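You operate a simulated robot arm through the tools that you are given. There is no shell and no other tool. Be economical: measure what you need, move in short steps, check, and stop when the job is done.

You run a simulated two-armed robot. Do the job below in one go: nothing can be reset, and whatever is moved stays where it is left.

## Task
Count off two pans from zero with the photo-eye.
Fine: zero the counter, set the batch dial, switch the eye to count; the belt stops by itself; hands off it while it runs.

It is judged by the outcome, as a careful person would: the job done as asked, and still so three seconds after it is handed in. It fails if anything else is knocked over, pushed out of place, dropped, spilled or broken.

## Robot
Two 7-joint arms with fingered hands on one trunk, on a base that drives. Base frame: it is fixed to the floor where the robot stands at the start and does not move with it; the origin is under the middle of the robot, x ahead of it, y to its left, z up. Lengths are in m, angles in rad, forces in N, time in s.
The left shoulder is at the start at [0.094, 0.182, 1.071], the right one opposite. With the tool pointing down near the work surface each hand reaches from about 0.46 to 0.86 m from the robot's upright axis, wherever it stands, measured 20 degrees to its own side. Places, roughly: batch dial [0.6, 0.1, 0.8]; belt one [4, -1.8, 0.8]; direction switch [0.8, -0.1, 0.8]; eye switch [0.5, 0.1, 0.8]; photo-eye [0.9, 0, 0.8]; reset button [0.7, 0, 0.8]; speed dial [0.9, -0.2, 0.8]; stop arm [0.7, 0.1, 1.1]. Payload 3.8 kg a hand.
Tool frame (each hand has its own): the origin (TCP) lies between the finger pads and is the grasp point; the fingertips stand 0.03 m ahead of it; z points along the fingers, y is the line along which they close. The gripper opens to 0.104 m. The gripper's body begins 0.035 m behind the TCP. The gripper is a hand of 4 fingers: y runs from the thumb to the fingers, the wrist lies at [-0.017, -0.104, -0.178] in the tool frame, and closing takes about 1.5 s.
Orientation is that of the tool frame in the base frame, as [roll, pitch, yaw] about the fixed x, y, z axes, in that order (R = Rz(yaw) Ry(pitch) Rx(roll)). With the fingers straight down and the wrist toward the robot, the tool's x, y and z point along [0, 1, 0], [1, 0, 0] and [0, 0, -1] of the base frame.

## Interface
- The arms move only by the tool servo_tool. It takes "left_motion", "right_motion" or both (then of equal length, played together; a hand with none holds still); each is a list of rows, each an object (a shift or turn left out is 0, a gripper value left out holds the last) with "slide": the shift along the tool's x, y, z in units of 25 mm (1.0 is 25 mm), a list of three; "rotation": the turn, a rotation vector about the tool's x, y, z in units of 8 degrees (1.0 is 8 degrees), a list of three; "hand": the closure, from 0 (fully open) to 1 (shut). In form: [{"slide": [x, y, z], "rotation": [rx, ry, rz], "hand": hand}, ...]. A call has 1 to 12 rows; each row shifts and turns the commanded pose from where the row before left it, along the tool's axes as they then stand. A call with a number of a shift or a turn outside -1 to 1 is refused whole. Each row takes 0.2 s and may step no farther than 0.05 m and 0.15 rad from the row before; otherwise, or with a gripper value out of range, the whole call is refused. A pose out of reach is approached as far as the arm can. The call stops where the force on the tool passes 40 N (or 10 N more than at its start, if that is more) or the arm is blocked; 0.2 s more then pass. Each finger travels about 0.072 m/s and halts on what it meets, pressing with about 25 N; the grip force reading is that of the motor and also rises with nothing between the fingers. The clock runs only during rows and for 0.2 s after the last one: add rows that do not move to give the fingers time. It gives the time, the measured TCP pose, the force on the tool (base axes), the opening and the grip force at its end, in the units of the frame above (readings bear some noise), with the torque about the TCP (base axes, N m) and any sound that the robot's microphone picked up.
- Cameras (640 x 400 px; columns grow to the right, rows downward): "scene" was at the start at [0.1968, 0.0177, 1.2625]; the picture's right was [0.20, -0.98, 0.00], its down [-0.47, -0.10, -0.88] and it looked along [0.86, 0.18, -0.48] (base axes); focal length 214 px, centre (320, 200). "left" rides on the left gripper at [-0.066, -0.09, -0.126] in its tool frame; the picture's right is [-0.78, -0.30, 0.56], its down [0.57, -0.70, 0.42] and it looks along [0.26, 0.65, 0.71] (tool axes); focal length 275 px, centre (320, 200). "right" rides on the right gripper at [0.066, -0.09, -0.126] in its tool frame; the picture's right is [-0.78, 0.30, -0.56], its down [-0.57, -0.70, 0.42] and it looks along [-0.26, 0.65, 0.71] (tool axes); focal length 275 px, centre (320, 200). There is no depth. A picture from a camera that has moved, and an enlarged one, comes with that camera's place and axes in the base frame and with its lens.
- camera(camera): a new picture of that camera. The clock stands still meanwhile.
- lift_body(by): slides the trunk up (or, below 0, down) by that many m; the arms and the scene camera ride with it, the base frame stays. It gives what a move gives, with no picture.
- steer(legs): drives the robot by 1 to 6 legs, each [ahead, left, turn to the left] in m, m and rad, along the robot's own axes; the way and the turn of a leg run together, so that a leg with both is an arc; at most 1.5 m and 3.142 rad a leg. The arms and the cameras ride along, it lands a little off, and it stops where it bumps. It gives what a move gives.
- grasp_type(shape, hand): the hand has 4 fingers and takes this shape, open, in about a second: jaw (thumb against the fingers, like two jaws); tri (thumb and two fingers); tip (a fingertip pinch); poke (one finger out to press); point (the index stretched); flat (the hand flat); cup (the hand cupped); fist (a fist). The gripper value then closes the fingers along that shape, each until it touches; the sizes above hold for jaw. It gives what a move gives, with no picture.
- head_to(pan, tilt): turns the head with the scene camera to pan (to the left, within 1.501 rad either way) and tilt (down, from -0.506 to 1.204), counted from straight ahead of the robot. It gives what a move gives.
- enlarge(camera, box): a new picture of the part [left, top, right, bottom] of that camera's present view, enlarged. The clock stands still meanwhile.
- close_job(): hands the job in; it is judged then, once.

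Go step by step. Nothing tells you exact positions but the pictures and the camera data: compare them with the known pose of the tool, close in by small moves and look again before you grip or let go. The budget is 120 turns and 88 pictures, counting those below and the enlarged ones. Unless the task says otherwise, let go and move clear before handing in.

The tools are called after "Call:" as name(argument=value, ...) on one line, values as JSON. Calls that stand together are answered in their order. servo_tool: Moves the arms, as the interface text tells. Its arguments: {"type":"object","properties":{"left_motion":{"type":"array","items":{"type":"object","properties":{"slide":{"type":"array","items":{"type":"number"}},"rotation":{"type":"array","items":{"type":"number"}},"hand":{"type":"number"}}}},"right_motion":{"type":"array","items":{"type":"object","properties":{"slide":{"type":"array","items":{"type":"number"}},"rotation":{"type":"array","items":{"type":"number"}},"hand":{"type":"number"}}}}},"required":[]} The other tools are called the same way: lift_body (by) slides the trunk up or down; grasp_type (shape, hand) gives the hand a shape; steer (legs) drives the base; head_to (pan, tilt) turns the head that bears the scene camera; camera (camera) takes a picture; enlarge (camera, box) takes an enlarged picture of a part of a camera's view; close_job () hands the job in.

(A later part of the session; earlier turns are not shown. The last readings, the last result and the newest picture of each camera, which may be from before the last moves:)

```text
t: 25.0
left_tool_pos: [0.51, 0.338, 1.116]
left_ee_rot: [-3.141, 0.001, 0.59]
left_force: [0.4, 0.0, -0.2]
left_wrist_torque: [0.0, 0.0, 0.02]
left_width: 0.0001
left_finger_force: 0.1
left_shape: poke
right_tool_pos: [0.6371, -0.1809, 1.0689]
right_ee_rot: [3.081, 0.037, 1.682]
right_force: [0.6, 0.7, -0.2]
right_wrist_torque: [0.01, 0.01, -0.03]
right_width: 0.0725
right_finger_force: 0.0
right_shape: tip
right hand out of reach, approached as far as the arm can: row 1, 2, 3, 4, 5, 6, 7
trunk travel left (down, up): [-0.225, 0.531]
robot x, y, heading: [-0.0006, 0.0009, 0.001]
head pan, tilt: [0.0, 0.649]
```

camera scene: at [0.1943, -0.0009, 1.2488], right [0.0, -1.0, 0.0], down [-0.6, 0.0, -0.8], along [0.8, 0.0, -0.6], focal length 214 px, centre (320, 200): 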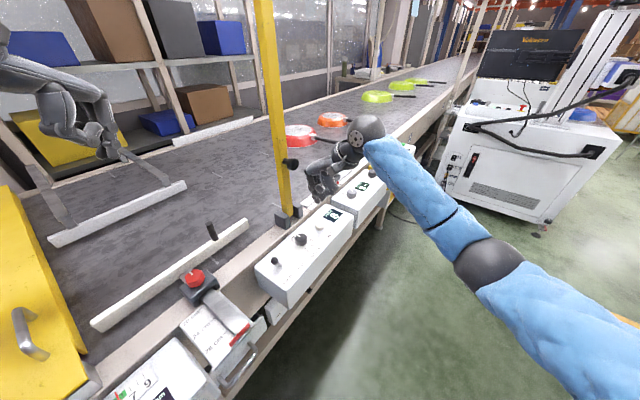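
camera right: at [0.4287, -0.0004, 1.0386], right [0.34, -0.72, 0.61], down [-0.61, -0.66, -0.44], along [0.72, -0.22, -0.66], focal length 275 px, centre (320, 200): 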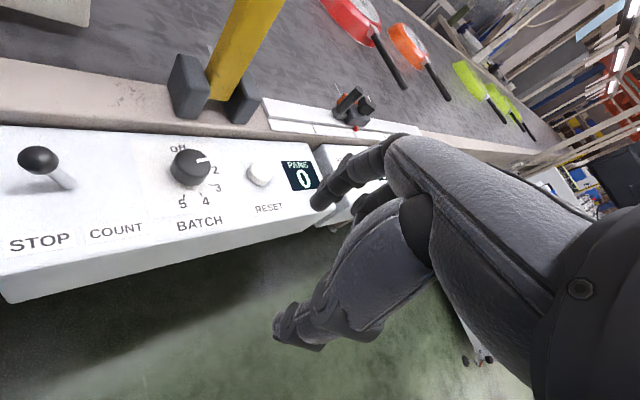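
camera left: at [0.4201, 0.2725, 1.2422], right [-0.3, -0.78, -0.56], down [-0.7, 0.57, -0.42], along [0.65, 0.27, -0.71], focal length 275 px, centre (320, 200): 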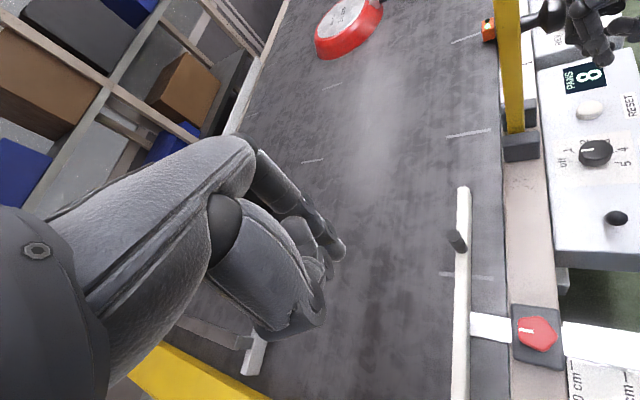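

Call:
servo_tool(left_motion=[{"slide": [-0.67, 0.81, 0.6]}, {"slide": [-0.67, 0.81, 0.6]}, {"slide": [-0.67, 0.81, 0.6]}, {"slide": [-0.67, 0.81, 0.8]}, {"slide": [-0.67, 0.81, 0.9]}, {"slide": [-0.67, 0.81, 0.9]}, {"slide": [-0.67, 0.81, 0.9]}, {"slide": [-0.67, 0.81, 0.9]}, {}])

Call:
camera(camera="left")

Call:
camera(camera="scene")

Call:
camera(camera="right")

```text
t: 27.0
left_tool_pos: [0.4886, 0.1289, 0.9616]
left_ee_rot: [3.141, 0.0, 0.594]
left_force: [-1.2, -0.6, -0.4]
left_wrist_torque: [0.02, 0.01, 0.04]
left_width: 0.0
left_finger_force: 0.1
left_shape: poke
right_tool_pos: [0.638, -0.1799, 1.0679]
right_ee_rot: [3.082, 0.038, 1.681]
right_force: [-0.8, 1.0, -0.2]
right_wrist_torque: [0.0, 0.03, -0.01]
right_width: 0.0725
right_finger_force: 0.1
right_shape: tip
trunk travel left (down, up): [-0.225, 0.531]
robot x, y, heading: [-0.0009, -0.0008, 0.001]
head pan, tilt: [0.0, 0.649]
```

```text
49 pictures are left
camera left: at [0.3838, 0.167, 1.0875], right [-0.81, -0.19, -0.56], down [0.08, 0.9, -0.42], along [0.58, -0.39, -0.71], focal length 275 px, centre (320, 200)
```

left: 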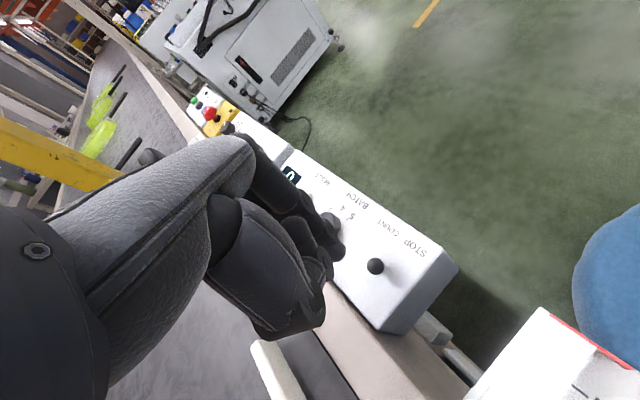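

```text
48 pictures are left
camera scene: at [0.1943, -0.0006, 1.2488], right [0.0, -1.0, 0.0], down [-0.6, 0.0, -0.8], along [0.8, 0.0, -0.6], focal length 214 px, centre (320, 200)
```

scene: 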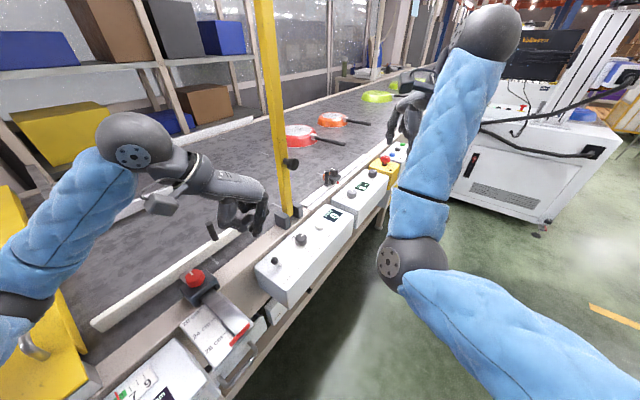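

```text
47 pictures are left
camera right: at [0.5333, -0.1213, 1.186], right [0.34, -0.72, 0.6], down [-0.61, -0.66, -0.44], along [0.72, -0.21, -0.66], focal length 275 px, centre (320, 200)
```

right: 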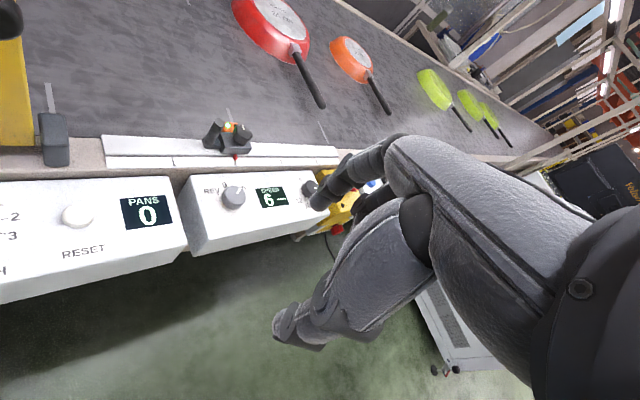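

Call:
enlarge(camera="scene", box=[220, 180, 320, 280])

Call:
enlarge(camera="left", box=[270, 190, 410, 330])

```text
4.00 times, centred on (270, 230) of scene
camera zoom: at [0.1943, -0.0006, 1.2488], right [0.0, -1.0, 0.0], down [-0.6, 0.0, -0.8], along [0.8, 0.0, -0.6], focal length 858 px, centre (520, 80)
```

zoom: 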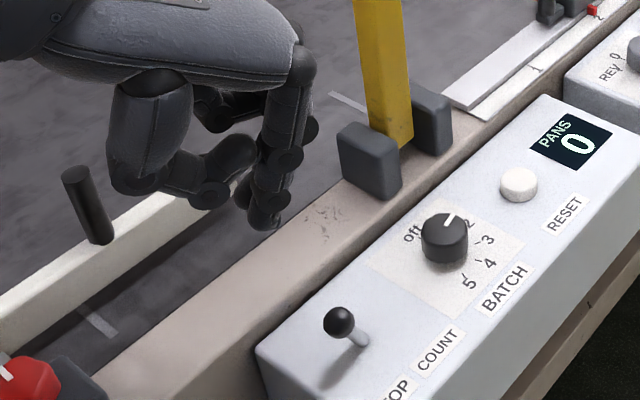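

```text
2.86 times, centred on (340, 260) of left
camera zoom: at [0.3838, 0.167, 1.0875], right [-0.81, -0.19, -0.56], down [0.08, 0.9, -0.42], along [0.58, -0.39, -0.71], focal length 786 px, centre (263, 29)
```

zoom: 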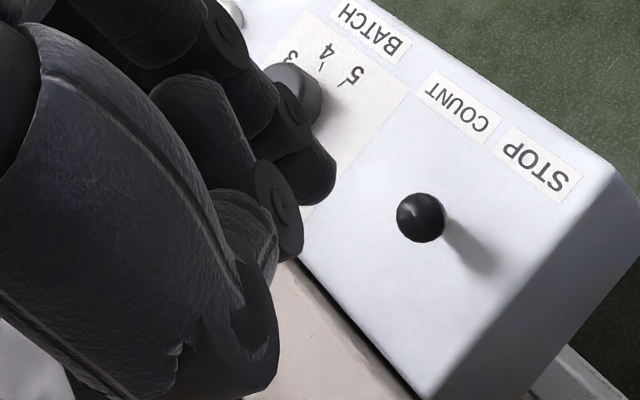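

The tip is at about [0.488, 0.125, 0.932] and the toggle ball at [0.510, 0.105, 0.828], so the finger sits on the STOP side of the lever, in line with the throw. I'll lower it and check.

Call:
servo_tool(left_motion=[{"slide": [0, 0, 0.8]}, {"slide": [0, 0, 0.8]}, {"slide": [0, 0, 0.8]}, {"slide": [0, 0, 0.8]}, {"slide": [0, 0, 0.8]}, {}])

Call:
enlarge(camera="scene", box=[220, 180, 320, 280])

Call:
enlarge(camera="left", box=[270, 190, 410, 330])

```text
t: 28.6
left_tool_pos: [0.532, 0.1058, 0.9114]
left_ee_rot: [3.103, -0.123, 0.575]
left_force: [1.3, 2.4, -0.6]
left_wrist_torque: [-0.14, 0.11, -0.01]
left_width: 0.0
left_finger_force: 0.0
left_shape: poke
right_tool_pos: [0.6397, -0.2265, 1.0695]
right_ee_rot: [3.073, 0.023, 1.634]
right_force: [-0.3, -0.1, 0.5]
right_wrist_torque: [0.03, -0.03, 0.02]
right_width: 0.0725
right_finger_force: 0.0
right_shape: tip
trunk travel left (down, up): [-0.225, 0.531]
robot x, y, heading: [0.0202, -0.001, -0.045]
head pan, tilt: [0.0, 0.649]
stopped in row 6 (left hand): the arm was blocked; the commanded pose is now the measured one
```

```text
4.00 times, centred on (270, 230) of scene
camera zoom: at [0.2028, -0.0287, 1.2495], right [-0.05, -1.0, -0.02], down [-0.6, 0.04, -0.8], along [0.8, -0.03, -0.6], focal length 858 px, centre (520, 80)
```

zoom: 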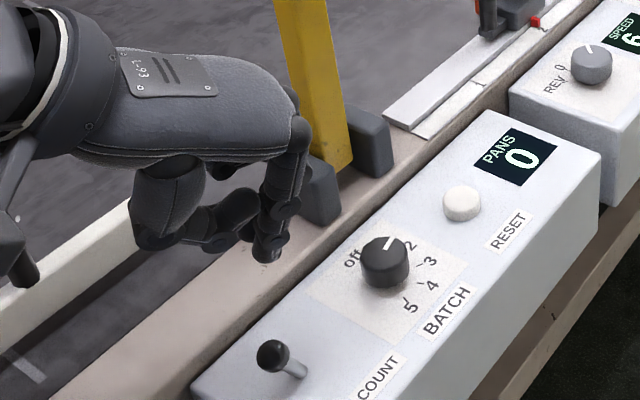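

```text
2.86 times, centred on (340, 260) of left
camera zoom: at [0.4135, 0.1419, 1.0248], right [-0.74, -0.15, -0.66], down [0.15, 0.91, -0.38], along [0.66, -0.38, -0.65], focal length 786 px, centre (263, 29)
```

zoom: 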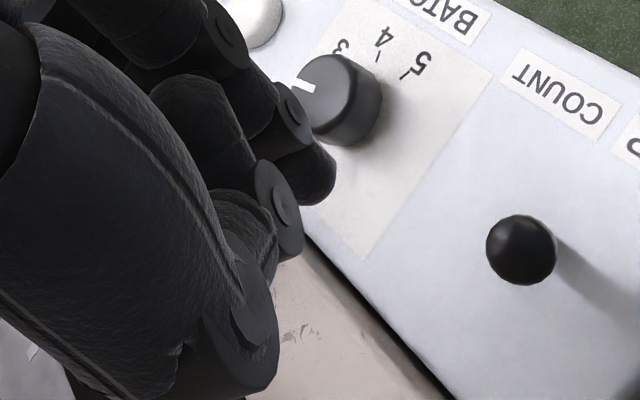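

The left arm ran into something and shifted the base slightly. I'll look at what it touched.

Call:
camera(camera="scene")

Call:
head_to(pan=0.7, tilt=0.8)

Call:
camera(camera="scene")

```text
42 pictures are left
camera scene: at [0.2028, -0.0287, 1.2495], right [-0.05, -1.0, -0.02], down [-0.6, 0.04, -0.8], along [0.8, -0.03, -0.6], focal length 214 px, centre (320, 200)
```

scene: 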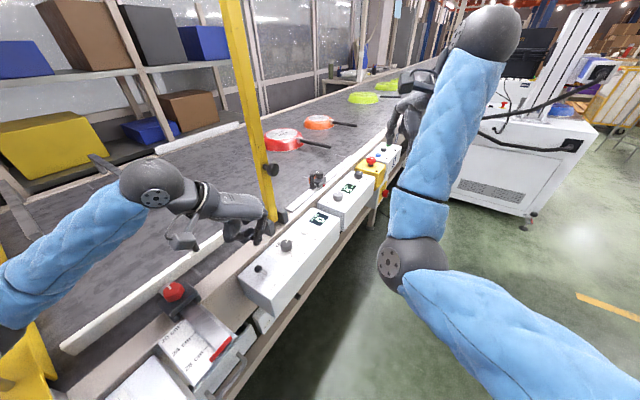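

```text
t: 29.7
left_tool_pos: [0.5322, 0.1051, 0.9145]
left_ee_rot: [3.101, -0.121, 0.57]
left_force: [0.1, 1.2, -1.6]
left_wrist_torque: [-0.15, 0.07, -0.04]
left_width: 0.0001
left_finger_force: 0.2
left_shape: poke
right_tool_pos: [0.6397, -0.2231, 1.0696]
right_ee_rot: [3.072, 0.025, 1.634]
right_force: [0.6, -0.5, -0.1]
right_wrist_torque: [0.01, -0.03, 0.03]
right_width: 0.0727
right_finger_force: 0.1
right_shape: tip
trunk travel left (down, up): [-0.225, 0.531]
robot x, y, heading: [0.0167, 0.002, -0.046]
head pan, tilt: [0.7, 0.799]
```

```text
41 pictures are left
camera scene: at [0.1805, 0.0263, 1.2386], right [0.61, -0.79, -0.01], down [-0.56, -0.42, -0.71], along [0.56, 0.43, -0.71], focal length 214 px, centre (320, 200)
```

scene: 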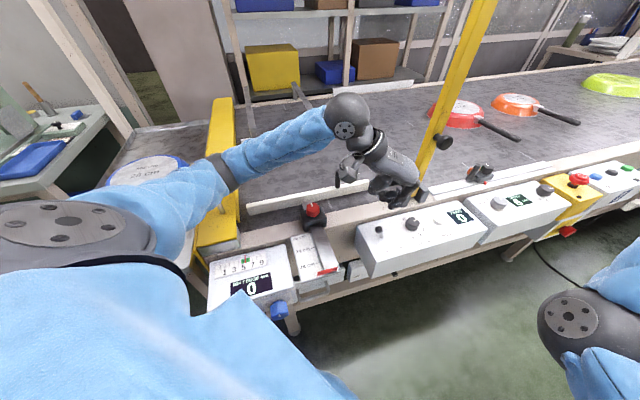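

The left forearm is resting on the yellow end gate. I'll lift the left arm straight up and away, and use the right hand for the toggle instead.

Call:
servo_tool(left_motion=[{"slide": [0, 0, -1]}, {"slide": [0, 0, -1]}, {"slide": [0, -0.5, -1]}, {"slide": [0, -1, -1]}, {"slide": [0, -1, -1]}, {"slide": [0, -1, -1]}, {"slide": [0, -1, -1]}, {"slide": [0, -1, -0.5]}, {"slide": [0, -1, 0]}])

Call:
camera(camera="scene")

```text
t: 31.7
left_tool_pos: [0.4303, 0.2521, 1.0816]
left_ee_rot: [3.098, -0.094, 0.57]
left_force: [-0.3, 0.5, 0.7]
left_wrist_torque: [0.0, 0.02, 0.0]
left_width: 0.0001
left_finger_force: 0.1
left_shape: poke
right_tool_pos: [0.6468, -0.2087, 1.0677]
right_ee_rot: [3.082, 0.038, 1.635]
right_force: [-0.1, -0.4, 0.0]
right_wrist_torque: [0.0, -0.01, 0.0]
right_width: 0.0725
right_finger_force: 0.1
right_shape: tip
trunk travel left (down, up): [-0.225, 0.531]
robot x, y, heading: [0.0197, -0.0018, -0.046]
head pan, tilt: [0.7, 0.799]
```

```text
40 pictures are left
camera scene: at [0.1899, 0.044, 1.2362], right [0.61, -0.79, 0.0], down [-0.57, -0.44, -0.7], along [0.55, 0.42, -0.72], focal length 214 px, centre (320, 200)
```

scene: 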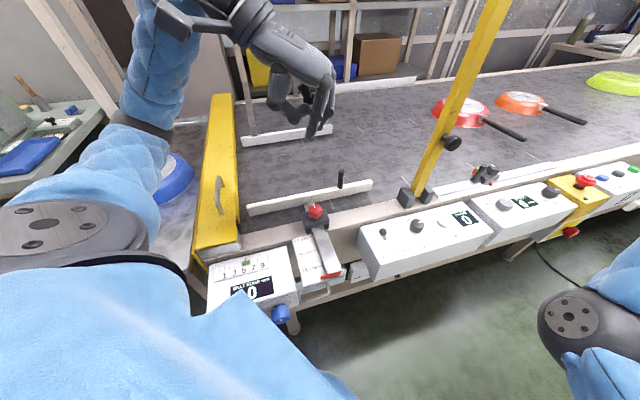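

The left arm is clear and nothing has shifted. I'll raise it more, set the right hand to poke, and back the base off 0.12 m so the right hand can reach the toggle comfortably.

Call:
servo_tool(left_motion=[{"slide": [0, 0, -1]}, {"slide": [0, 0, -1]}, {"slide": [0, 0, -1]}, {"slide": [0, 0, -1]}, {}], right_motion=[{"slide": [0, 0, -0.5]}, {}, {}, {}, {}])

Call:
grasp_type(shape="poke", hand="right")

Call:
camera(camera="scene")

```text
t: 32.9
left_tool_pos: [0.4194, 0.2501, 1.1801]
left_ee_rot: [3.099, -0.091, 0.57]
left_force: [-0.5, -0.2, 0.3]
left_wrist_torque: [-0.06, 0.01, 0.0]
left_width: 0.0
left_finger_force: 0.1
left_shape: poke
right_tool_pos: [0.6507, -0.2081, 1.078]
right_ee_rot: [3.079, 0.036, 1.636]
right_force: [0.3, 0.2, -0.5]
right_wrist_torque: [-0.04, 0.01, 0.0]
right_width: 0.0727
right_finger_force: 0.1
right_shape: tip
right hand out of reach, approached as far as the arm can: row 1
trunk travel left (down, up): [-0.225, 0.531]
robot x, y, heading: [0.0217, 0.0006, -0.047]
head pan, tilt: [0.7, 0.799]
```

```text
t: 33.8
left_tool_pos: [0.4198, 0.2478, 1.1782]
left_ee_rot: [3.1, -0.093, 0.569]
left_force: [0.1, 0.2, -0.3]
left_wrist_torque: [-0.03, 0.02, 0.02]
left_width: 0.0002
left_finger_force: 0.3
left_shape: poke
right_tool_pos: [0.6507, -0.209, 1.0792]
right_ee_rot: [3.081, 0.039, 1.634]
right_force: [0.2, -0.3, 0.7]
right_wrist_torque: [-0.01, 0.01, -0.01]
right_width: 0.0002
right_finger_force: 0.0
right_shape: poke
trunk travel left (down, up): [-0.225, 0.531]
robot x, y, heading: [0.0185, 0.0008, -0.051]
head pan, tilt: [0.7, 0.799]
```

```text
39 pictures are left
camera scene: at [0.1903, 0.0437, 1.2361], right [0.61, -0.79, 0.0], down [-0.57, -0.44, -0.7], along [0.55, 0.42, -0.72], focal length 214 px, centre (320, 200)
```

scene: 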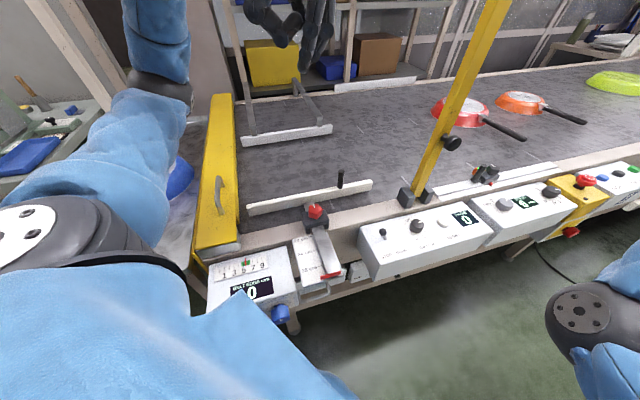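

Call:
steer(legs=[[-0.12, 0, 0.046]])

Call:
head_to(pan=0.1, tilt=0.65)

Call:
camera(camera="scene")

```text
t: 35.0
left_tool_pos: [0.2858, 0.2712, 1.1787]
left_ee_rot: [3.1, -0.092, 0.614]
left_force: [-0.9, 0.0, 0.4]
left_wrist_torque: [0.03, -0.01, 0.0]
left_width: 0.0
left_finger_force: 0.0
left_shape: poke
right_tool_pos: [0.5376, -0.1765, 1.0812]
right_ee_rot: [3.078, 0.038, 1.679]
right_force: [-0.1, -0.4, -0.6]
right_wrist_torque: [0.0, -0.02, -0.04]
right_width: 0.0
right_finger_force: 0.1
right_shape: poke
trunk travel left (down, up): [-0.225, 0.531]
robot x, y, heading: [-0.1015, 0.0031, -0.0]
head pan, tilt: [0.7, 0.799]
```

```text
t: 36.0
left_tool_pos: [0.2882, 0.2699, 1.1789]
left_ee_rot: [3.099, -0.093, 0.614]
left_force: [0.6, -0.9, 0.4]
left_wrist_torque: [0.02, -0.02, 0.03]
left_width: 0.0
left_finger_force: 0.1
left_shape: poke
right_tool_pos: [0.5396, -0.1769, 1.0802]
right_ee_rot: [3.081, 0.038, 1.68]
right_force: [-0.6, -0.5, 0.0]
right_wrist_torque: [-0.01, -0.02, -0.01]
right_width: 0.0001
right_finger_force: 0.0
right_shape: poke
trunk travel left (down, up): [-0.225, 0.531]
robot x, y, heading: [-0.1043, 0.002, 0.003]
head pan, tilt: [0.099, 0.649]
```

```text
38 pictures are left
camera scene: at [0.0923, 0.0111, 1.2487], right [0.1, -1.0, 0.0], down [-0.6, -0.06, -0.8], along [0.79, 0.08, -0.6], focal length 214 px, centre (320, 200)
```

scene: 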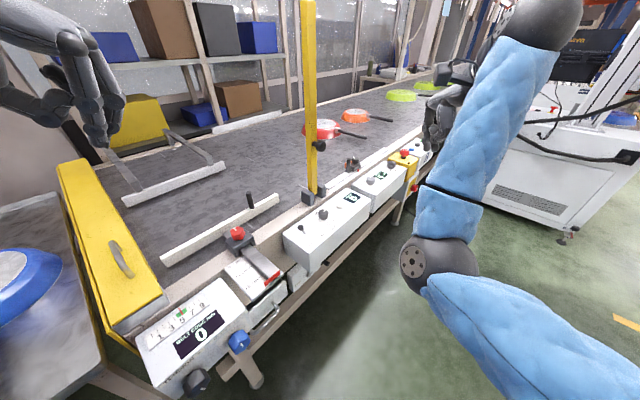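

Now the right hand: turn it to about 48° with small corrections before approaching.

Call:
servo_tool(right_motion=[{"rotation": [0, 0, -1]}, {"rotation": [0, 0, -1]}, {"rotation": [0, 0, -1]}, {"rotation": [0, 0, -1]}, {"rotation": [0, 0, -1]}, {}])

```text
t: 37.5
left_tool_pos: [0.2881, 0.2706, 1.18]
left_ee_rot: [3.099, -0.091, 0.614]
left_force: [0.4, 0.2, 0.5]
left_wrist_torque: [0.0, 0.0, 0.04]
left_width: 0.0001
left_finger_force: 0.1
left_shape: poke
right_tool_pos: [0.568, -0.1778, 1.0756]
right_ee_rot: [3.12, 0.069, 2.381]
right_force: [0.2, 1.1, -0.8]
right_wrist_torque: [0.0, -0.01, 0.02]
right_width: 0.0
right_finger_force: 0.1
right_shape: poke
right hand out of reach, approached as far as the arm can: row 1, 2, 3, 4, 5
trunk travel left (down, up): [-0.225, 0.531]
robot x, y, heading: [-0.1018, 0.0001, 0.002]
head pan, tilt: [0.099, 0.649]
```

Call:
servo_tool(right_motion=[{"slide": [0, 0.5, 0.8]}, {"slide": [0, 0.5, 0.8]}, {"slide": [0, 0.5, 0.8]}, {"slide": [0, 0.5, 0.8]}, {}])

```text
t: 38.6
left_tool_pos: [0.2871, 0.2709, 1.1804]
left_ee_rot: [3.1, -0.092, 0.614]
left_force: [0.1, -0.2, -0.3]
left_wrist_torque: [-0.01, 0.02, 0.02]
left_width: 0.0
left_finger_force: 0.0
left_shape: poke
right_tool_pos: [0.6069, -0.1443, 0.9963]
right_ee_rot: [3.121, 0.069, 2.38]
right_force: [-0.2, 0.2, -0.5]
right_wrist_torque: [-0.01, -0.02, 0.01]
right_width: 0.0001
right_finger_force: 0.0
right_shape: poke
trunk travel left (down, up): [-0.225, 0.531]
robot x, y, heading: [-0.1042, 0.003, -0.005]
head pan, tilt: [0.099, 0.649]
```

Call:
servo_tool(right_motion=[{"slide": [0.966, 0.39, 0.2], "rotation": [0, 0.5, 0]}, {"slide": [0.966, 0.39, 0.2]}, {"slide": [0.966, 0.39, 0.2]}, {"slide": [0.966, 0.39, 0.2]}, {"slide": [0.966, 0.39, 0.2]}, {"slide": [0.966, 0.39, 0.2]}, {"slide": [0.966, 0.39, 0.2]}, {"slide": [0.966, 0.39, 0.2]}, {"slide": [0.966, 0.39, 0.2]}, {"slide": [0.966, 0.39, 0.2]}, {"slide": [0.966, 0.39, 0.2]}, {}])

Call:
camera(camera="right")

Call:
camera(camera="scene")

Call:
enlarge(camera="scene", box=[220, 160, 380, 280])

```text
t: 41.2
left_tool_pos: [0.2873, 0.2711, 1.1794]
left_ee_rot: [3.098, -0.093, 0.616]
left_force: [-0.3, 0.0, 0.0]
left_wrist_torque: [0.0, 0.02, 0.02]
left_width: 0.0
left_finger_force: 0.1
left_shape: poke
right_tool_pos: [0.4931, 0.1182, 0.942]
right_ee_rot: [3.121, -0.003, 2.381]
right_force: [-0.1, 0.1, 0.0]
right_wrist_torque: [-0.01, -0.01, 0.01]
right_width: 0.0
right_finger_force: 0.2
right_shape: poke
trunk travel left (down, up): [-0.225, 0.531]
robot x, y, heading: [-0.105, 0.002, -0.001]
head pan, tilt: [0.099, 0.649]
```

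```text
37 pictures are left
camera right: at [0.3805, 0.0952, 1.0669], right [0.76, -0.33, 0.56], down [-0.06, -0.9, -0.44], along [0.65, 0.3, -0.7], focal length 275 px, centre (320, 200)
```

right: 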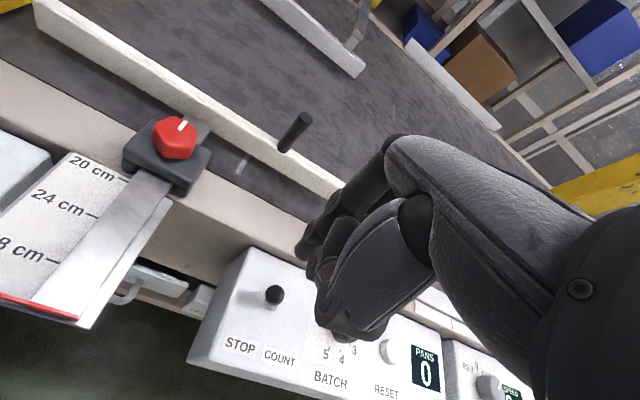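

```text
36 pictures are left
camera scene: at [0.0923, 0.0109, 1.2487], right [0.1, -1.0, 0.0], down [-0.6, -0.06, -0.8], along [0.79, 0.08, -0.6], focal length 214 px, centre (320, 200)
```

scene: 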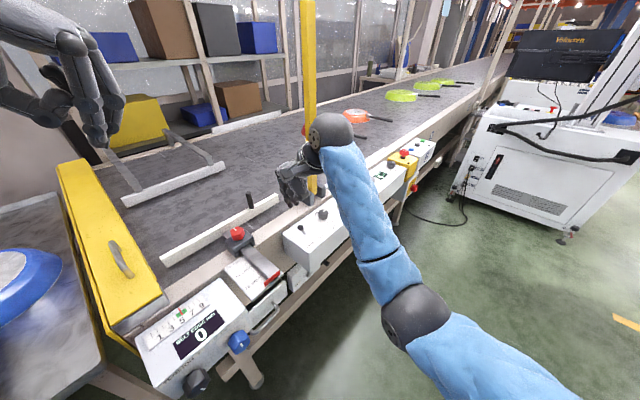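

```text
3.33 times, centred on (300, 220) of scene
camera zoom: at [0.0923, 0.0109, 1.2487], right [0.1, -1.0, 0.0], down [-0.6, -0.06, -0.8], along [0.79, 0.08, -0.6], focal length 715 px, centre (387, 133)
```

zoom: 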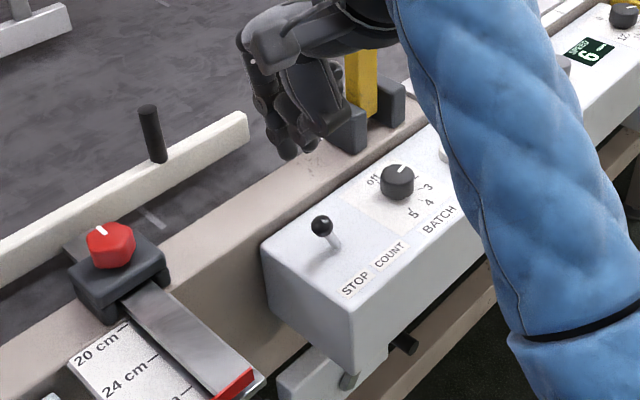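

The fingertip is on the STOP side of the lever. I'll descend most of the way and check the clearance to the ball.

Call:
servo_tool(right_motion=[{"slide": [0.16, 0, 0.7]}, {"slide": [0, 0, 0.7]}, {"slide": [0, 0, 0.7]}, {"slide": [0, 0, 0.7]}, {}])

Call:
enlarge(camera="right", box=[200, 180, 400, 380])

Call:
enlarge(camera="scene", box=[270, 180, 350, 260])

```text
t: 42.5
left_tool_pos: [0.2869, 0.2706, 1.1791]
left_ee_rot: [3.1, -0.092, 0.613]
left_force: [0.2, 0.2, 0.4]
left_wrist_torque: [0.05, 0.02, 0.03]
left_width: 0.0001
left_finger_force: 0.1
left_shape: poke
right_tool_pos: [0.4877, 0.1213, 0.8733]
right_ee_rot: [3.12, 0.0, 2.381]
right_force: [0.1, 0.2, 0.9]
right_wrist_torque: [0.01, 0.02, 0.0]
right_width: 0.0001
right_finger_force: 0.0
right_shape: poke
trunk travel left (down, up): [-0.225, 0.531]
robot x, y, heading: [-0.102, 0.0026, 0.003]
head pan, tilt: [0.099, 0.649]
```

```text
2.00 times, centred on (300, 280) of right
camera zoom: at [0.377, 0.0992, 0.997], right [0.76, -0.33, 0.56], down [-0.06, -0.9, -0.44], along [0.65, 0.3, -0.7], focal length 551 px, centre (360, 40)
```

zoom: 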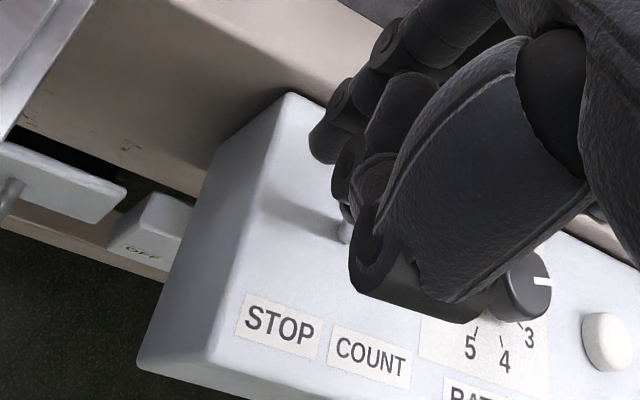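

```text
5.00 times, centred on (310, 220) of scene
camera zoom: at [0.0922, 0.0111, 1.2488], right [0.1, -1.0, 0.0], down [-0.6, -0.06, -0.8], along [0.79, 0.08, -0.6], focal length 1072 px, centre (370, 100)
```

zoom: 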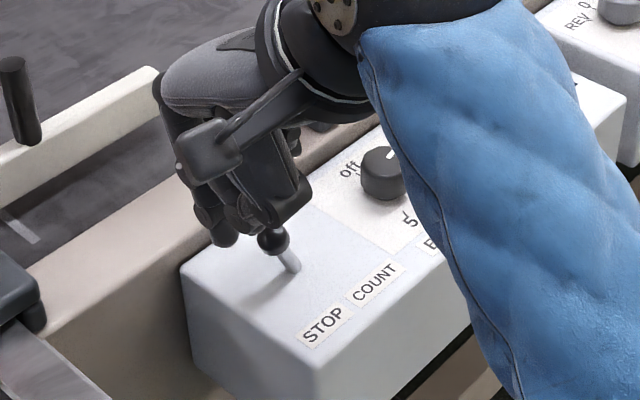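

The folded fingers and thumb sit close to the ball. I'll rise, then tilt the hand so the index leads toward COUNT with the rest of the hand behind it.

Call:
servo_tool(right_motion=[{"slide": [0.2, 0, -1]}, {"slide": [0.3, 0, -0.6], "rotation": [0, -1, 0]}, {"rotation": [0, -1, 0]}, {"rotation": [0, -1, 0]}, {"rotation": [0, -0.5, 0]}, {}])

Call:
camera(camera="right")

Call:
enlarge(camera="scene", box=[260, 150, 360, 270])

```text
t: 43.9
left_tool_pos: [0.2863, 0.2712, 1.1791]
left_ee_rot: [3.101, -0.091, 0.615]
left_force: [-0.4, -0.4, 0.3]
left_wrist_torque: [0.02, 0.01, -0.01]
left_width: 0.0001
left_finger_force: 0.1
left_shape: poke
right_tool_pos: [0.4793, 0.1295, 0.9132]
right_ee_rot: [3.114, 0.489, 2.368]
right_force: [-0.3, 0.1, -0.5]
right_wrist_torque: [0.0, -0.02, 0.03]
right_width: 0.0
right_finger_force: 0.0
right_shape: poke
trunk travel left (down, up): [-0.225, 0.531]
robot x, y, heading: [-0.1012, -0.0033, -0.0]
head pan, tilt: [0.099, 0.649]
```

```text
32 pictures are left
camera right: at [0.3315, 0.1428, 0.9915], right [0.5, -0.09, 0.86], down [0.03, -0.99, -0.12], along [0.87, 0.08, -0.49], focal length 275 px, centre (320, 200)
```

right: 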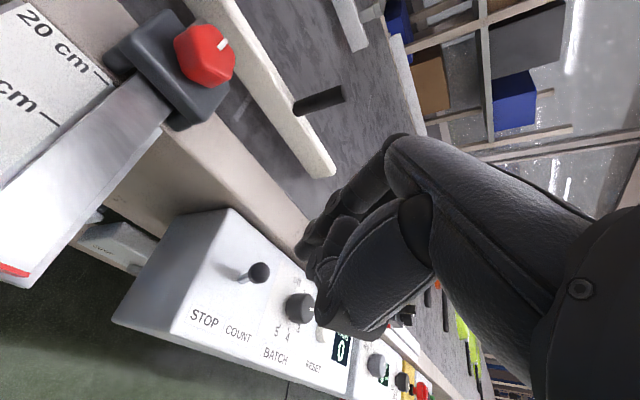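

```text
3.33 times, centred on (310, 210) of scene
camera zoom: at [0.0922, 0.011, 1.2487], right [0.1, -1.0, 0.0], down [-0.6, -0.06, -0.8], along [0.79, 0.08, -0.6], focal length 715 px, centre (353, 167)
```

zoom: 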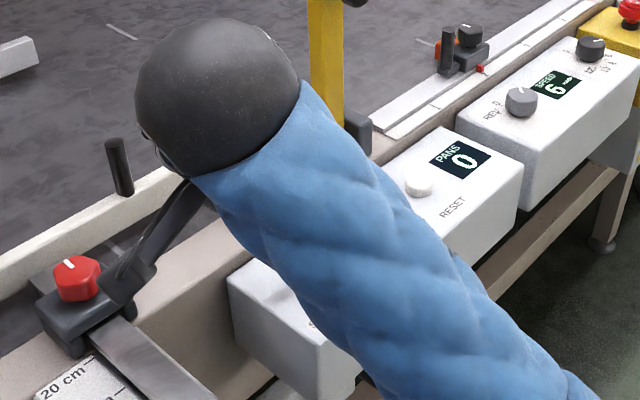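

The tilt is right: the fingertip leads and is about 3 cm behind the ball. I'll lower it straight down to ball height.

Call:
servo_tool(right_motion=[{"slide": [0.39, 0, 0.735]}, {"slide": [0.39, 0, 0.735]}, {"slide": [0.39, 0, 0.735]}, {}])

Call:
enlarge(camera="right", box=[160, 180, 400, 380])

Call:
camera(camera="scene")

```text
t: 44.9
left_tool_pos: [0.2874, 0.2709, 1.179]
left_ee_rot: [3.1, -0.09, 0.616]
left_force: [-0.9, 0.4, 0.5]
left_wrist_torque: [0.01, 0.02, 0.03]
left_width: 0.0
left_finger_force: 0.2
left_shape: poke
right_tool_pos: [0.4797, 0.1308, 0.8478]
right_ee_rot: [3.116, 0.486, 2.368]
right_force: [-0.6, 0.2, 0.2]
right_wrist_torque: [0.02, 0.01, -0.01]
right_width: 0.0002
right_finger_force: 0.1
right_shape: poke
trunk travel left (down, up): [-0.225, 0.531]
robot x, y, heading: [-0.1042, -0.0011, -0.003]
head pan, tilt: [0.099, 0.649]
```

```text
2.00 times, centred on (280, 280) of right
camera zoom: at [0.3316, 0.1438, 0.9287], right [0.5, -0.09, 0.86], down [0.03, -0.99, -0.12], along [0.87, 0.09, -0.49], focal length 551 px, centre (400, 40)
```

zoom: 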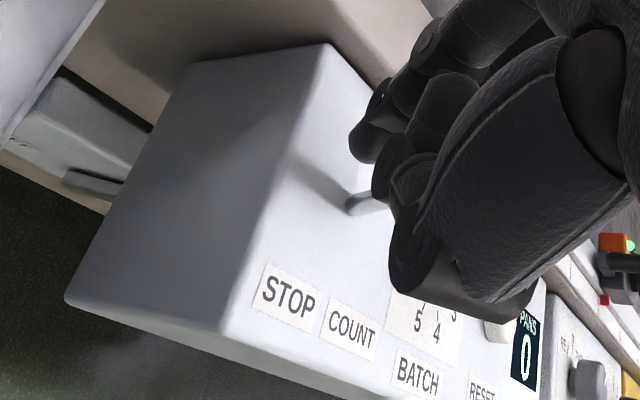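

```text
29 pictures are left
camera scene: at [0.0922, 0.011, 1.2488], right [0.1, -1.0, 0.0], down [-0.6, -0.06, -0.8], along [0.79, 0.08, -0.6], focal length 214 px, centre (320, 200)
```

scene: 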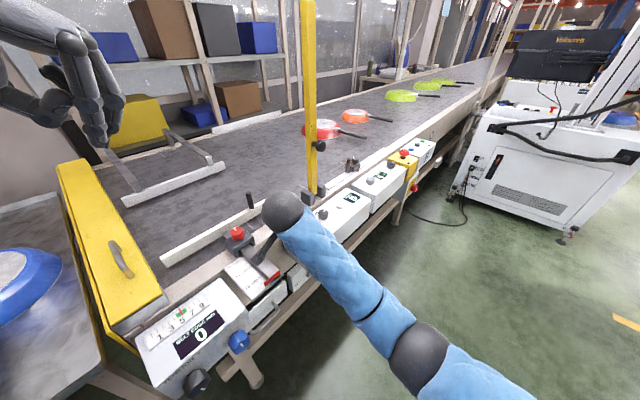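

The tip is behind the ball at its height with no contact yet. I'll push along the throw toward COUNT in small steps.

Call:
servo_tool(right_motion=[{"slide": [-0.35, 0.05, 0.186]}, {"slide": [-0.35, 0.05, 0.186]}, {"slide": [-0.26, 0.04, 0.14]}, {"slide": [-0.26, 0.04, 0.14]}])

Call:
enlarge(camera="right", box=[160, 180, 400, 380])

```text
t: 45.9
left_tool_pos: [0.2868, 0.2702, 1.1799]
left_ee_rot: [3.1, -0.093, 0.616]
left_force: [-0.4, 0.6, 0.3]
left_wrist_torque: [0.0, 0.02, 0.02]
left_width: 0.0
left_finger_force: 0.0
left_shape: poke
right_tool_pos: [0.5084, 0.109, 0.8495]
right_ee_rot: [3.118, 0.487, 2.372]
right_force: [-1.6, 2.2, 0.5]
right_wrist_torque: [0.04, 0.06, -0.03]
right_width: 0.0
right_finger_force: 0.0
right_shape: poke
trunk travel left (down, up): [-0.225, 0.531]
robot x, y, heading: [-0.1013, 0.0032, 0.004]
head pan, tilt: [0.099, 0.649]
```

```text
2.00 times, centred on (280, 280) of right
camera zoom: at [0.3599, 0.1231, 0.9285], right [0.5, -0.09, 0.86], down [0.03, -0.99, -0.12], along [0.87, 0.09, -0.49], focal length 551 px, centre (400, 40)
```

zoom: 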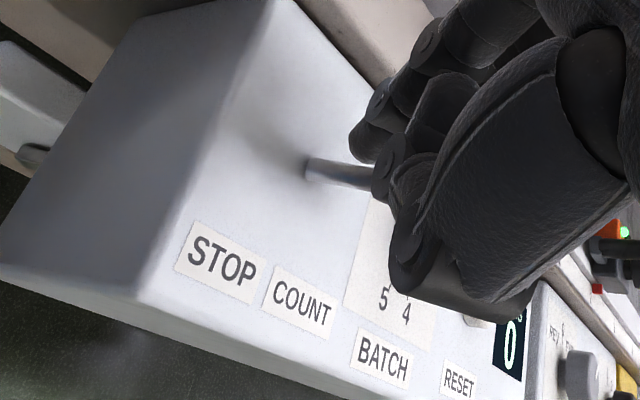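

Contact is made with a gentle force and the lever is moving. I'll push further.

Call:
servo_tool(right_motion=[{"slide": [-0.2, 0.03, 0.11]}, {"slide": [-0.2, 0.03, 0.11]}, {}])

Call:
enlarge(camera="right", box=[160, 180, 400, 380])

```text
t: 46.6
left_tool_pos: [0.285, 0.271, 1.1813]
left_ee_rot: [3.098, -0.095, 0.616]
left_force: [-1.8, -0.1, -0.2]
left_wrist_torque: [-0.04, 0.01, 0.03]
left_width: 0.0
left_finger_force: 0.1
left_shape: poke
right_tool_pos: [0.5148, 0.1055, 0.8535]
right_ee_rot: [3.111, 0.489, 2.368]
right_force: [-12.7, 6.5, 15.0]
right_wrist_torque: [-0.08, 0.06, -0.12]
right_width: 0.0
right_finger_force: 0.1
right_shape: poke
trunk travel left (down, up): [-0.225, 0.531]
robot x, y, heading: [-0.1043, 0.0052, 0.003]
head pan, tilt: [0.099, 0.649]
```

```text
2.00 times, centred on (280, 280) of right
camera zoom: at [0.367, 0.1178, 0.9319], right [0.49, -0.09, 0.86], down [0.03, -0.99, -0.12], along [0.87, 0.09, -0.49], focal length 551 px, centre (400, 40)
```

zoom: 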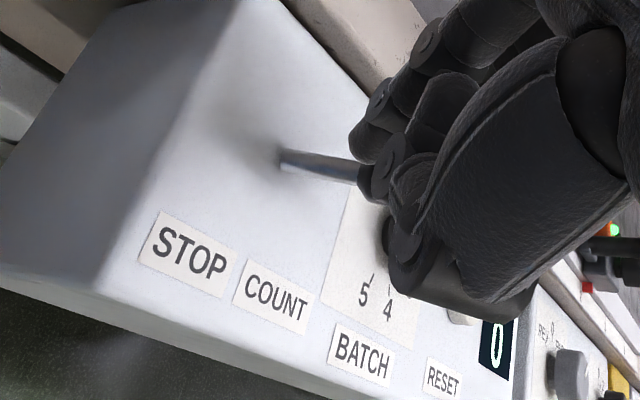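

The force rises, so the lever is likely at its stop. I'll back off up and away and look.

Call:
servo_tool(right_motion=[{"slide": [0.2, 0, -0.2]}, {"slide": [-0.2, 0, -0.9]}, {"slide": [-0.3, 0, -0.9]}, {"slide": [-0.3, 0, -0.9]}, {"slide": [0, -0.6, -0.9]}])

Call:
camera(camera="right")

Call:
camera(camera="scene")

```text
t: 47.9
left_tool_pos: [0.2862, 0.2706, 1.1798]
left_ee_rot: [3.099, -0.093, 0.615]
left_force: [0.1, -0.5, -1.0]
left_wrist_torque: [0.01, 0.0, 0.0]
left_width: 0.0002
left_finger_force: 0.0
left_shape: poke
right_tool_pos: [0.4824, 0.1127, 0.9406]
right_ee_rot: [3.118, 0.489, 2.369]
right_force: [-0.3, -0.2, -0.1]
right_wrist_torque: [0.0, 0.02, -0.01]
right_width: 0.0
right_finger_force: 0.0
right_shape: poke
trunk travel left (down, up): [-0.225, 0.531]
robot x, y, heading: [-0.1003, 0.0044, -0.0]
head pan, tilt: [0.099, 0.649]
```

```text
26 pictures are left
camera right: at [0.3347, 0.1252, 1.0198], right [0.5, -0.09, 0.86], down [0.03, -0.99, -0.12], along [0.87, 0.09, -0.49], focal length 275 px, centre (320, 200)
```

right: 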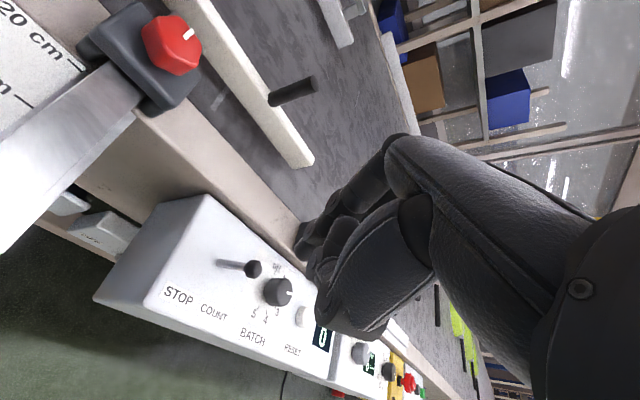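

```text
25 pictures are left
camera scene: at [0.092, 0.011, 1.2488], right [0.1, -1.0, 0.0], down [-0.6, -0.06, -0.8], along [0.79, 0.08, -0.6], focal length 214 px, centre (320, 200)
```

scene: 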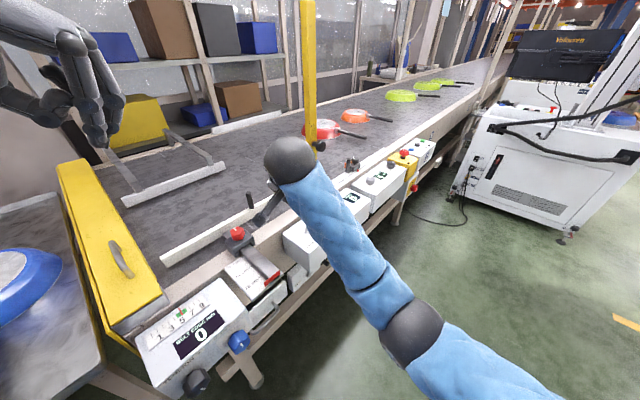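

The toggle is now over on the COUNT side. The belt doesn't seem to be running, so I'll look at the belt controls.

Call:
enlarge(camera="scene", box=[340, 120, 460, 200])

Call:
enlarge(camera="right", box=[150, 230, 450, 400])

```text
5.00 times, centred on (400, 160) of scene
camera zoom: at [0.092, 0.011, 1.2488], right [0.1, -1.0, 0.0], down [-0.6, -0.06, -0.8], along [0.79, 0.08, -0.6], focal length 1072 px, centre (-80, 400)
```

zoom: 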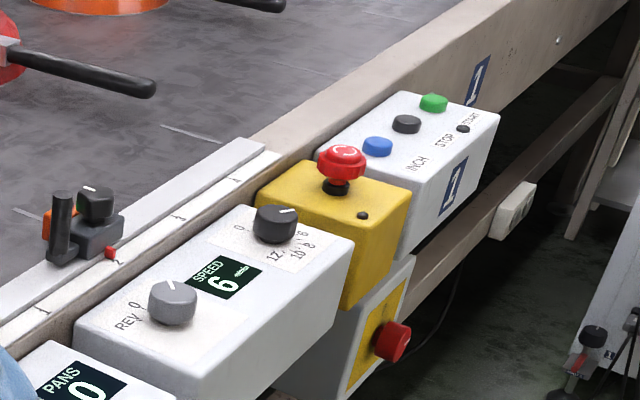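

```text
2.13 times, centred on (300, 315) of right
camera zoom: at [0.3347, 0.1252, 1.0198], right [0.5, -0.09, 0.86], down [0.03, -0.99, -0.12], along [0.87, 0.09, -0.49], focal length 587 px, centre (363, -45)
```

zoom: 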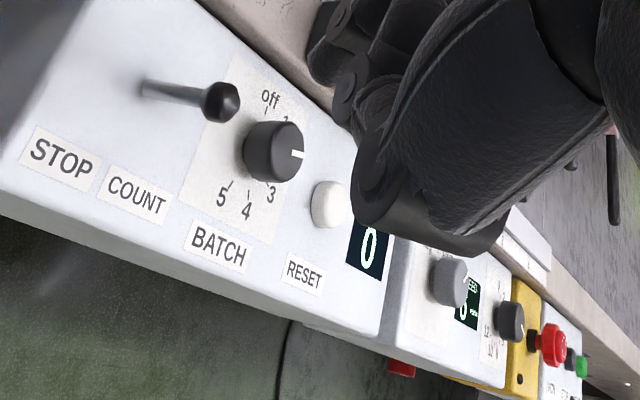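

The belt has its own START (green), STOP (black) and INCH (blue) buttons on the far box at about [1.26, -0.43], so the belt must be started there. I'll retract the right hand and pull in the left before driving.

Call:
servo_tool(right_motion=[{"slide": [-0.47, 0, -0.88]}, {"slide": [-0.47, 0, -0.88]}, {"slide": [-0.6, -0.7, 0.3], "rotation": [0, 1, 0]}, {"slide": [-0.7, -0.7, 0.2], "rotation": [0, 1, 0]}, {"slide": [-0.8, -0.7, 0.1], "rotation": [0, 1, 0]}, {"slide": [-0.8, -0.7, 0], "rotation": [0, 0.5, 0]}, {"slide": [-0.8, -0.7, 0]}, {"slide": [-0.8, -0.7, 0]}, {"slide": [-0.8, -0.7, 0]}, {"slide": [-0.8, -0.7, 0]}])

Call:
steer(legs=[[0, -0.3, 0]])

Call:
camera(camera="scene")

```text
t: 50.0
left_tool_pos: [0.2877, 0.2695, 1.1802]
left_ee_rot: [3.101, -0.092, 0.615]
left_force: [-0.4, -0.5, 0.9]
left_wrist_torque: [0.0, 0.0, -0.03]
left_width: 0.0
left_finger_force: 0.0
left_shape: poke
right_tool_pos: [0.4995, -0.0977, 0.9913]
right_ee_rot: [3.12, -0.001, 2.381]
right_force: [0.4, -0.3, -0.3]
right_wrist_torque: [0.04, 0.03, 0.02]
right_width: 0.0002
right_finger_force: 0.0
right_shape: poke
trunk travel left (down, up): [-0.225, 0.531]
robot x, y, heading: [-0.1065, 0.0051, -0.003]
head pan, tilt: [0.099, 0.649]
```

```text
t: 52.1
left_tool_pos: [0.2863, -0.0338, 1.1803]
left_ee_rot: [3.102, -0.092, 0.613]
left_force: [-0.8, 0.2, 1.3]
left_wrist_torque: [0.02, -0.01, -0.01]
left_width: 0.0
left_finger_force: 0.1
left_shape: poke
right_tool_pos: [0.4993, -0.4016, 0.9919]
right_ee_rot: [3.118, -0.002, 2.382]
right_force: [0.8, -0.1, 0.9]
right_wrist_torque: [0.02, -0.01, -0.03]
right_width: 0.0
right_finger_force: 0.1
right_shape: poke
trunk travel left (down, up): [-0.225, 0.531]
robot x, y, heading: [-0.1056, -0.2976, -0.007]
head pan, tilt: [0.099, 0.649]
```

```text
22 pictures are left
camera scene: at [0.092, -0.2931, 1.2487], right [0.1, -1.0, 0.0], down [-0.6, -0.06, -0.8], along [0.79, 0.08, -0.6], focal length 214 px, centre (320, 200)
```

scene: 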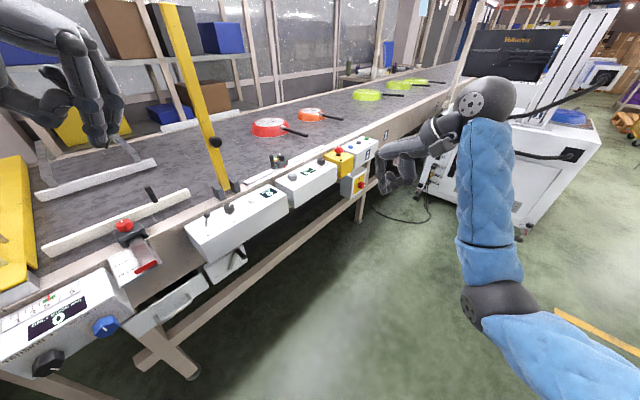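

The way along the belt is clear. I'll drive parallel to the belt, then look.

Call:
steer(legs=[[0.6, -0.45, 0]])

Call:
steer(legs=[[0, 0, 0.45]])

Call:
camera(camera="scene")

```text
t: 56.2
left_tool_pos: [0.8875, -0.48, 1.18]
left_ee_rot: [3.101, -0.092, 0.612]
left_force: [0.7, -0.2, -0.1]
left_wrist_torque: [-0.03, 0.03, -0.02]
left_width: 0.0001
left_finger_force: 0.2
left_shape: poke
right_tool_pos: [1.0989, -0.8475, 0.9924]
right_ee_rot: [3.12, -0.001, 2.378]
right_force: [0.7, 0.0, -0.2]
right_wrist_torque: [0.01, 0.0, -0.02]
right_width: 0.0
right_finger_force: 0.0
right_shape: poke
trunk travel left (down, up): [-0.225, 0.531]
robot x, y, heading: [0.4995, -0.7463, -0.003]
head pan, tilt: [0.099, 0.649]
```

```text
t: 57.9
left_tool_pos: [0.7312, -0.3368, 1.1796]
left_ee_rot: [3.101, -0.092, 1.067]
left_force: [-0.8, 0.5, 0.4]
left_wrist_torque: [0.01, 0.03, -0.01]
left_width: 0.0
left_finger_force: 0.0
left_shape: poke
right_tool_pos: [1.0816, -0.5738, 0.9926]
right_ee_rot: [3.121, 0.001, 2.833]
right_force: [0.0, 0.2, -0.1]
right_wrist_torque: [0.03, 0.02, -0.01]
right_width: 0.0
right_finger_force: 0.0
right_shape: poke
trunk travel left (down, up): [-0.225, 0.531]
robot x, y, heading: [0.4992, -0.7466, 0.453]
head pan, tilt: [0.099, 0.649]
```

```text
21 pictures are left
camera scene: at [0.6683, -0.6558, 1.2487], right [0.52, -0.85, 0.0], down [-0.52, -0.32, -0.8], along [0.68, 0.42, -0.6], focal length 214 px, centre (320, 200)
```

scene: 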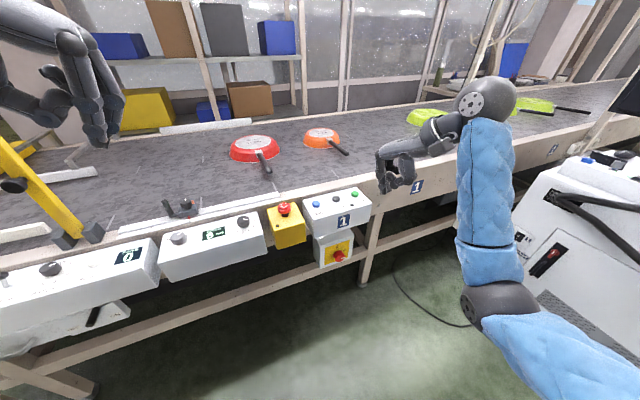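

Call:
enlarge(camera="scene", box=[150, 180, 270, 260])

Call:
enlarge(camera="scene", box=[270, 170, 390, 260])

Call:
enlarge(camera="right", box=[0, 100, 400, 350])

```text
5.00 times, centred on (210, 220) of scene
camera zoom: at [0.6683, -0.6558, 1.2487], right [0.52, -0.85, 0.0], down [-0.52, -0.32, -0.8], along [0.68, 0.42, -0.6], focal length 1072 px, centre (870, 100)
```

zoom: 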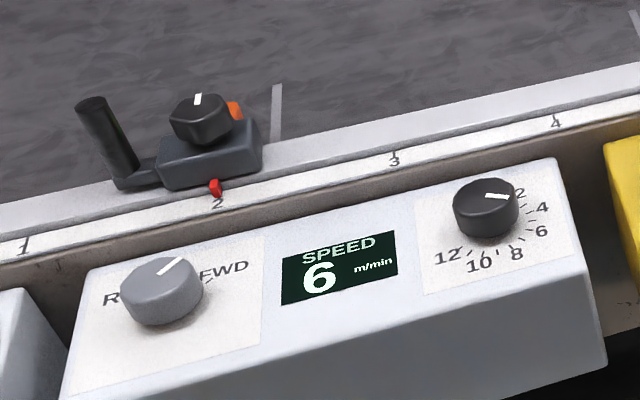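

```text
4.44 times, centred on (330, 215) of scene
camera zoom: at [0.6683, -0.6558, 1.2487], right [0.52, -0.85, 0.0], down [-0.52, -0.32, -0.8], along [0.68, 0.42, -0.6], focal length 953 px, centre (276, 133)
```

zoom: 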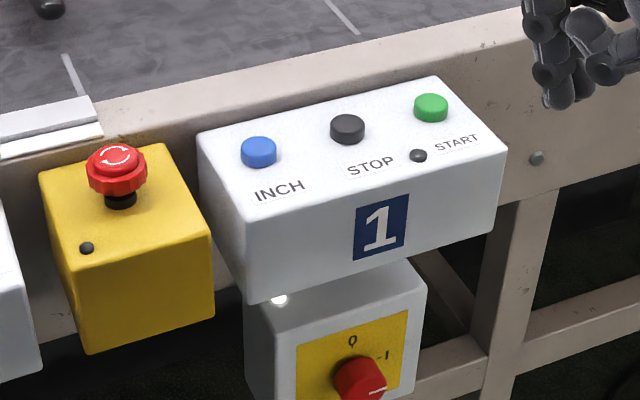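

```text
1.60 times, centred on (200, 225) of right
camera zoom: at [0.9906, -0.6432, 1.1166], right [0.83, 0.04, 0.56], down [0.34, -0.83, -0.44], along [0.45, 0.55, -0.7], focal length 440 px, centre (512, 160)
```

zoom: 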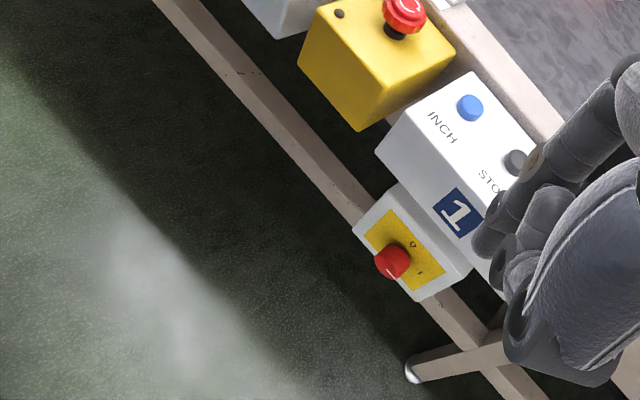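

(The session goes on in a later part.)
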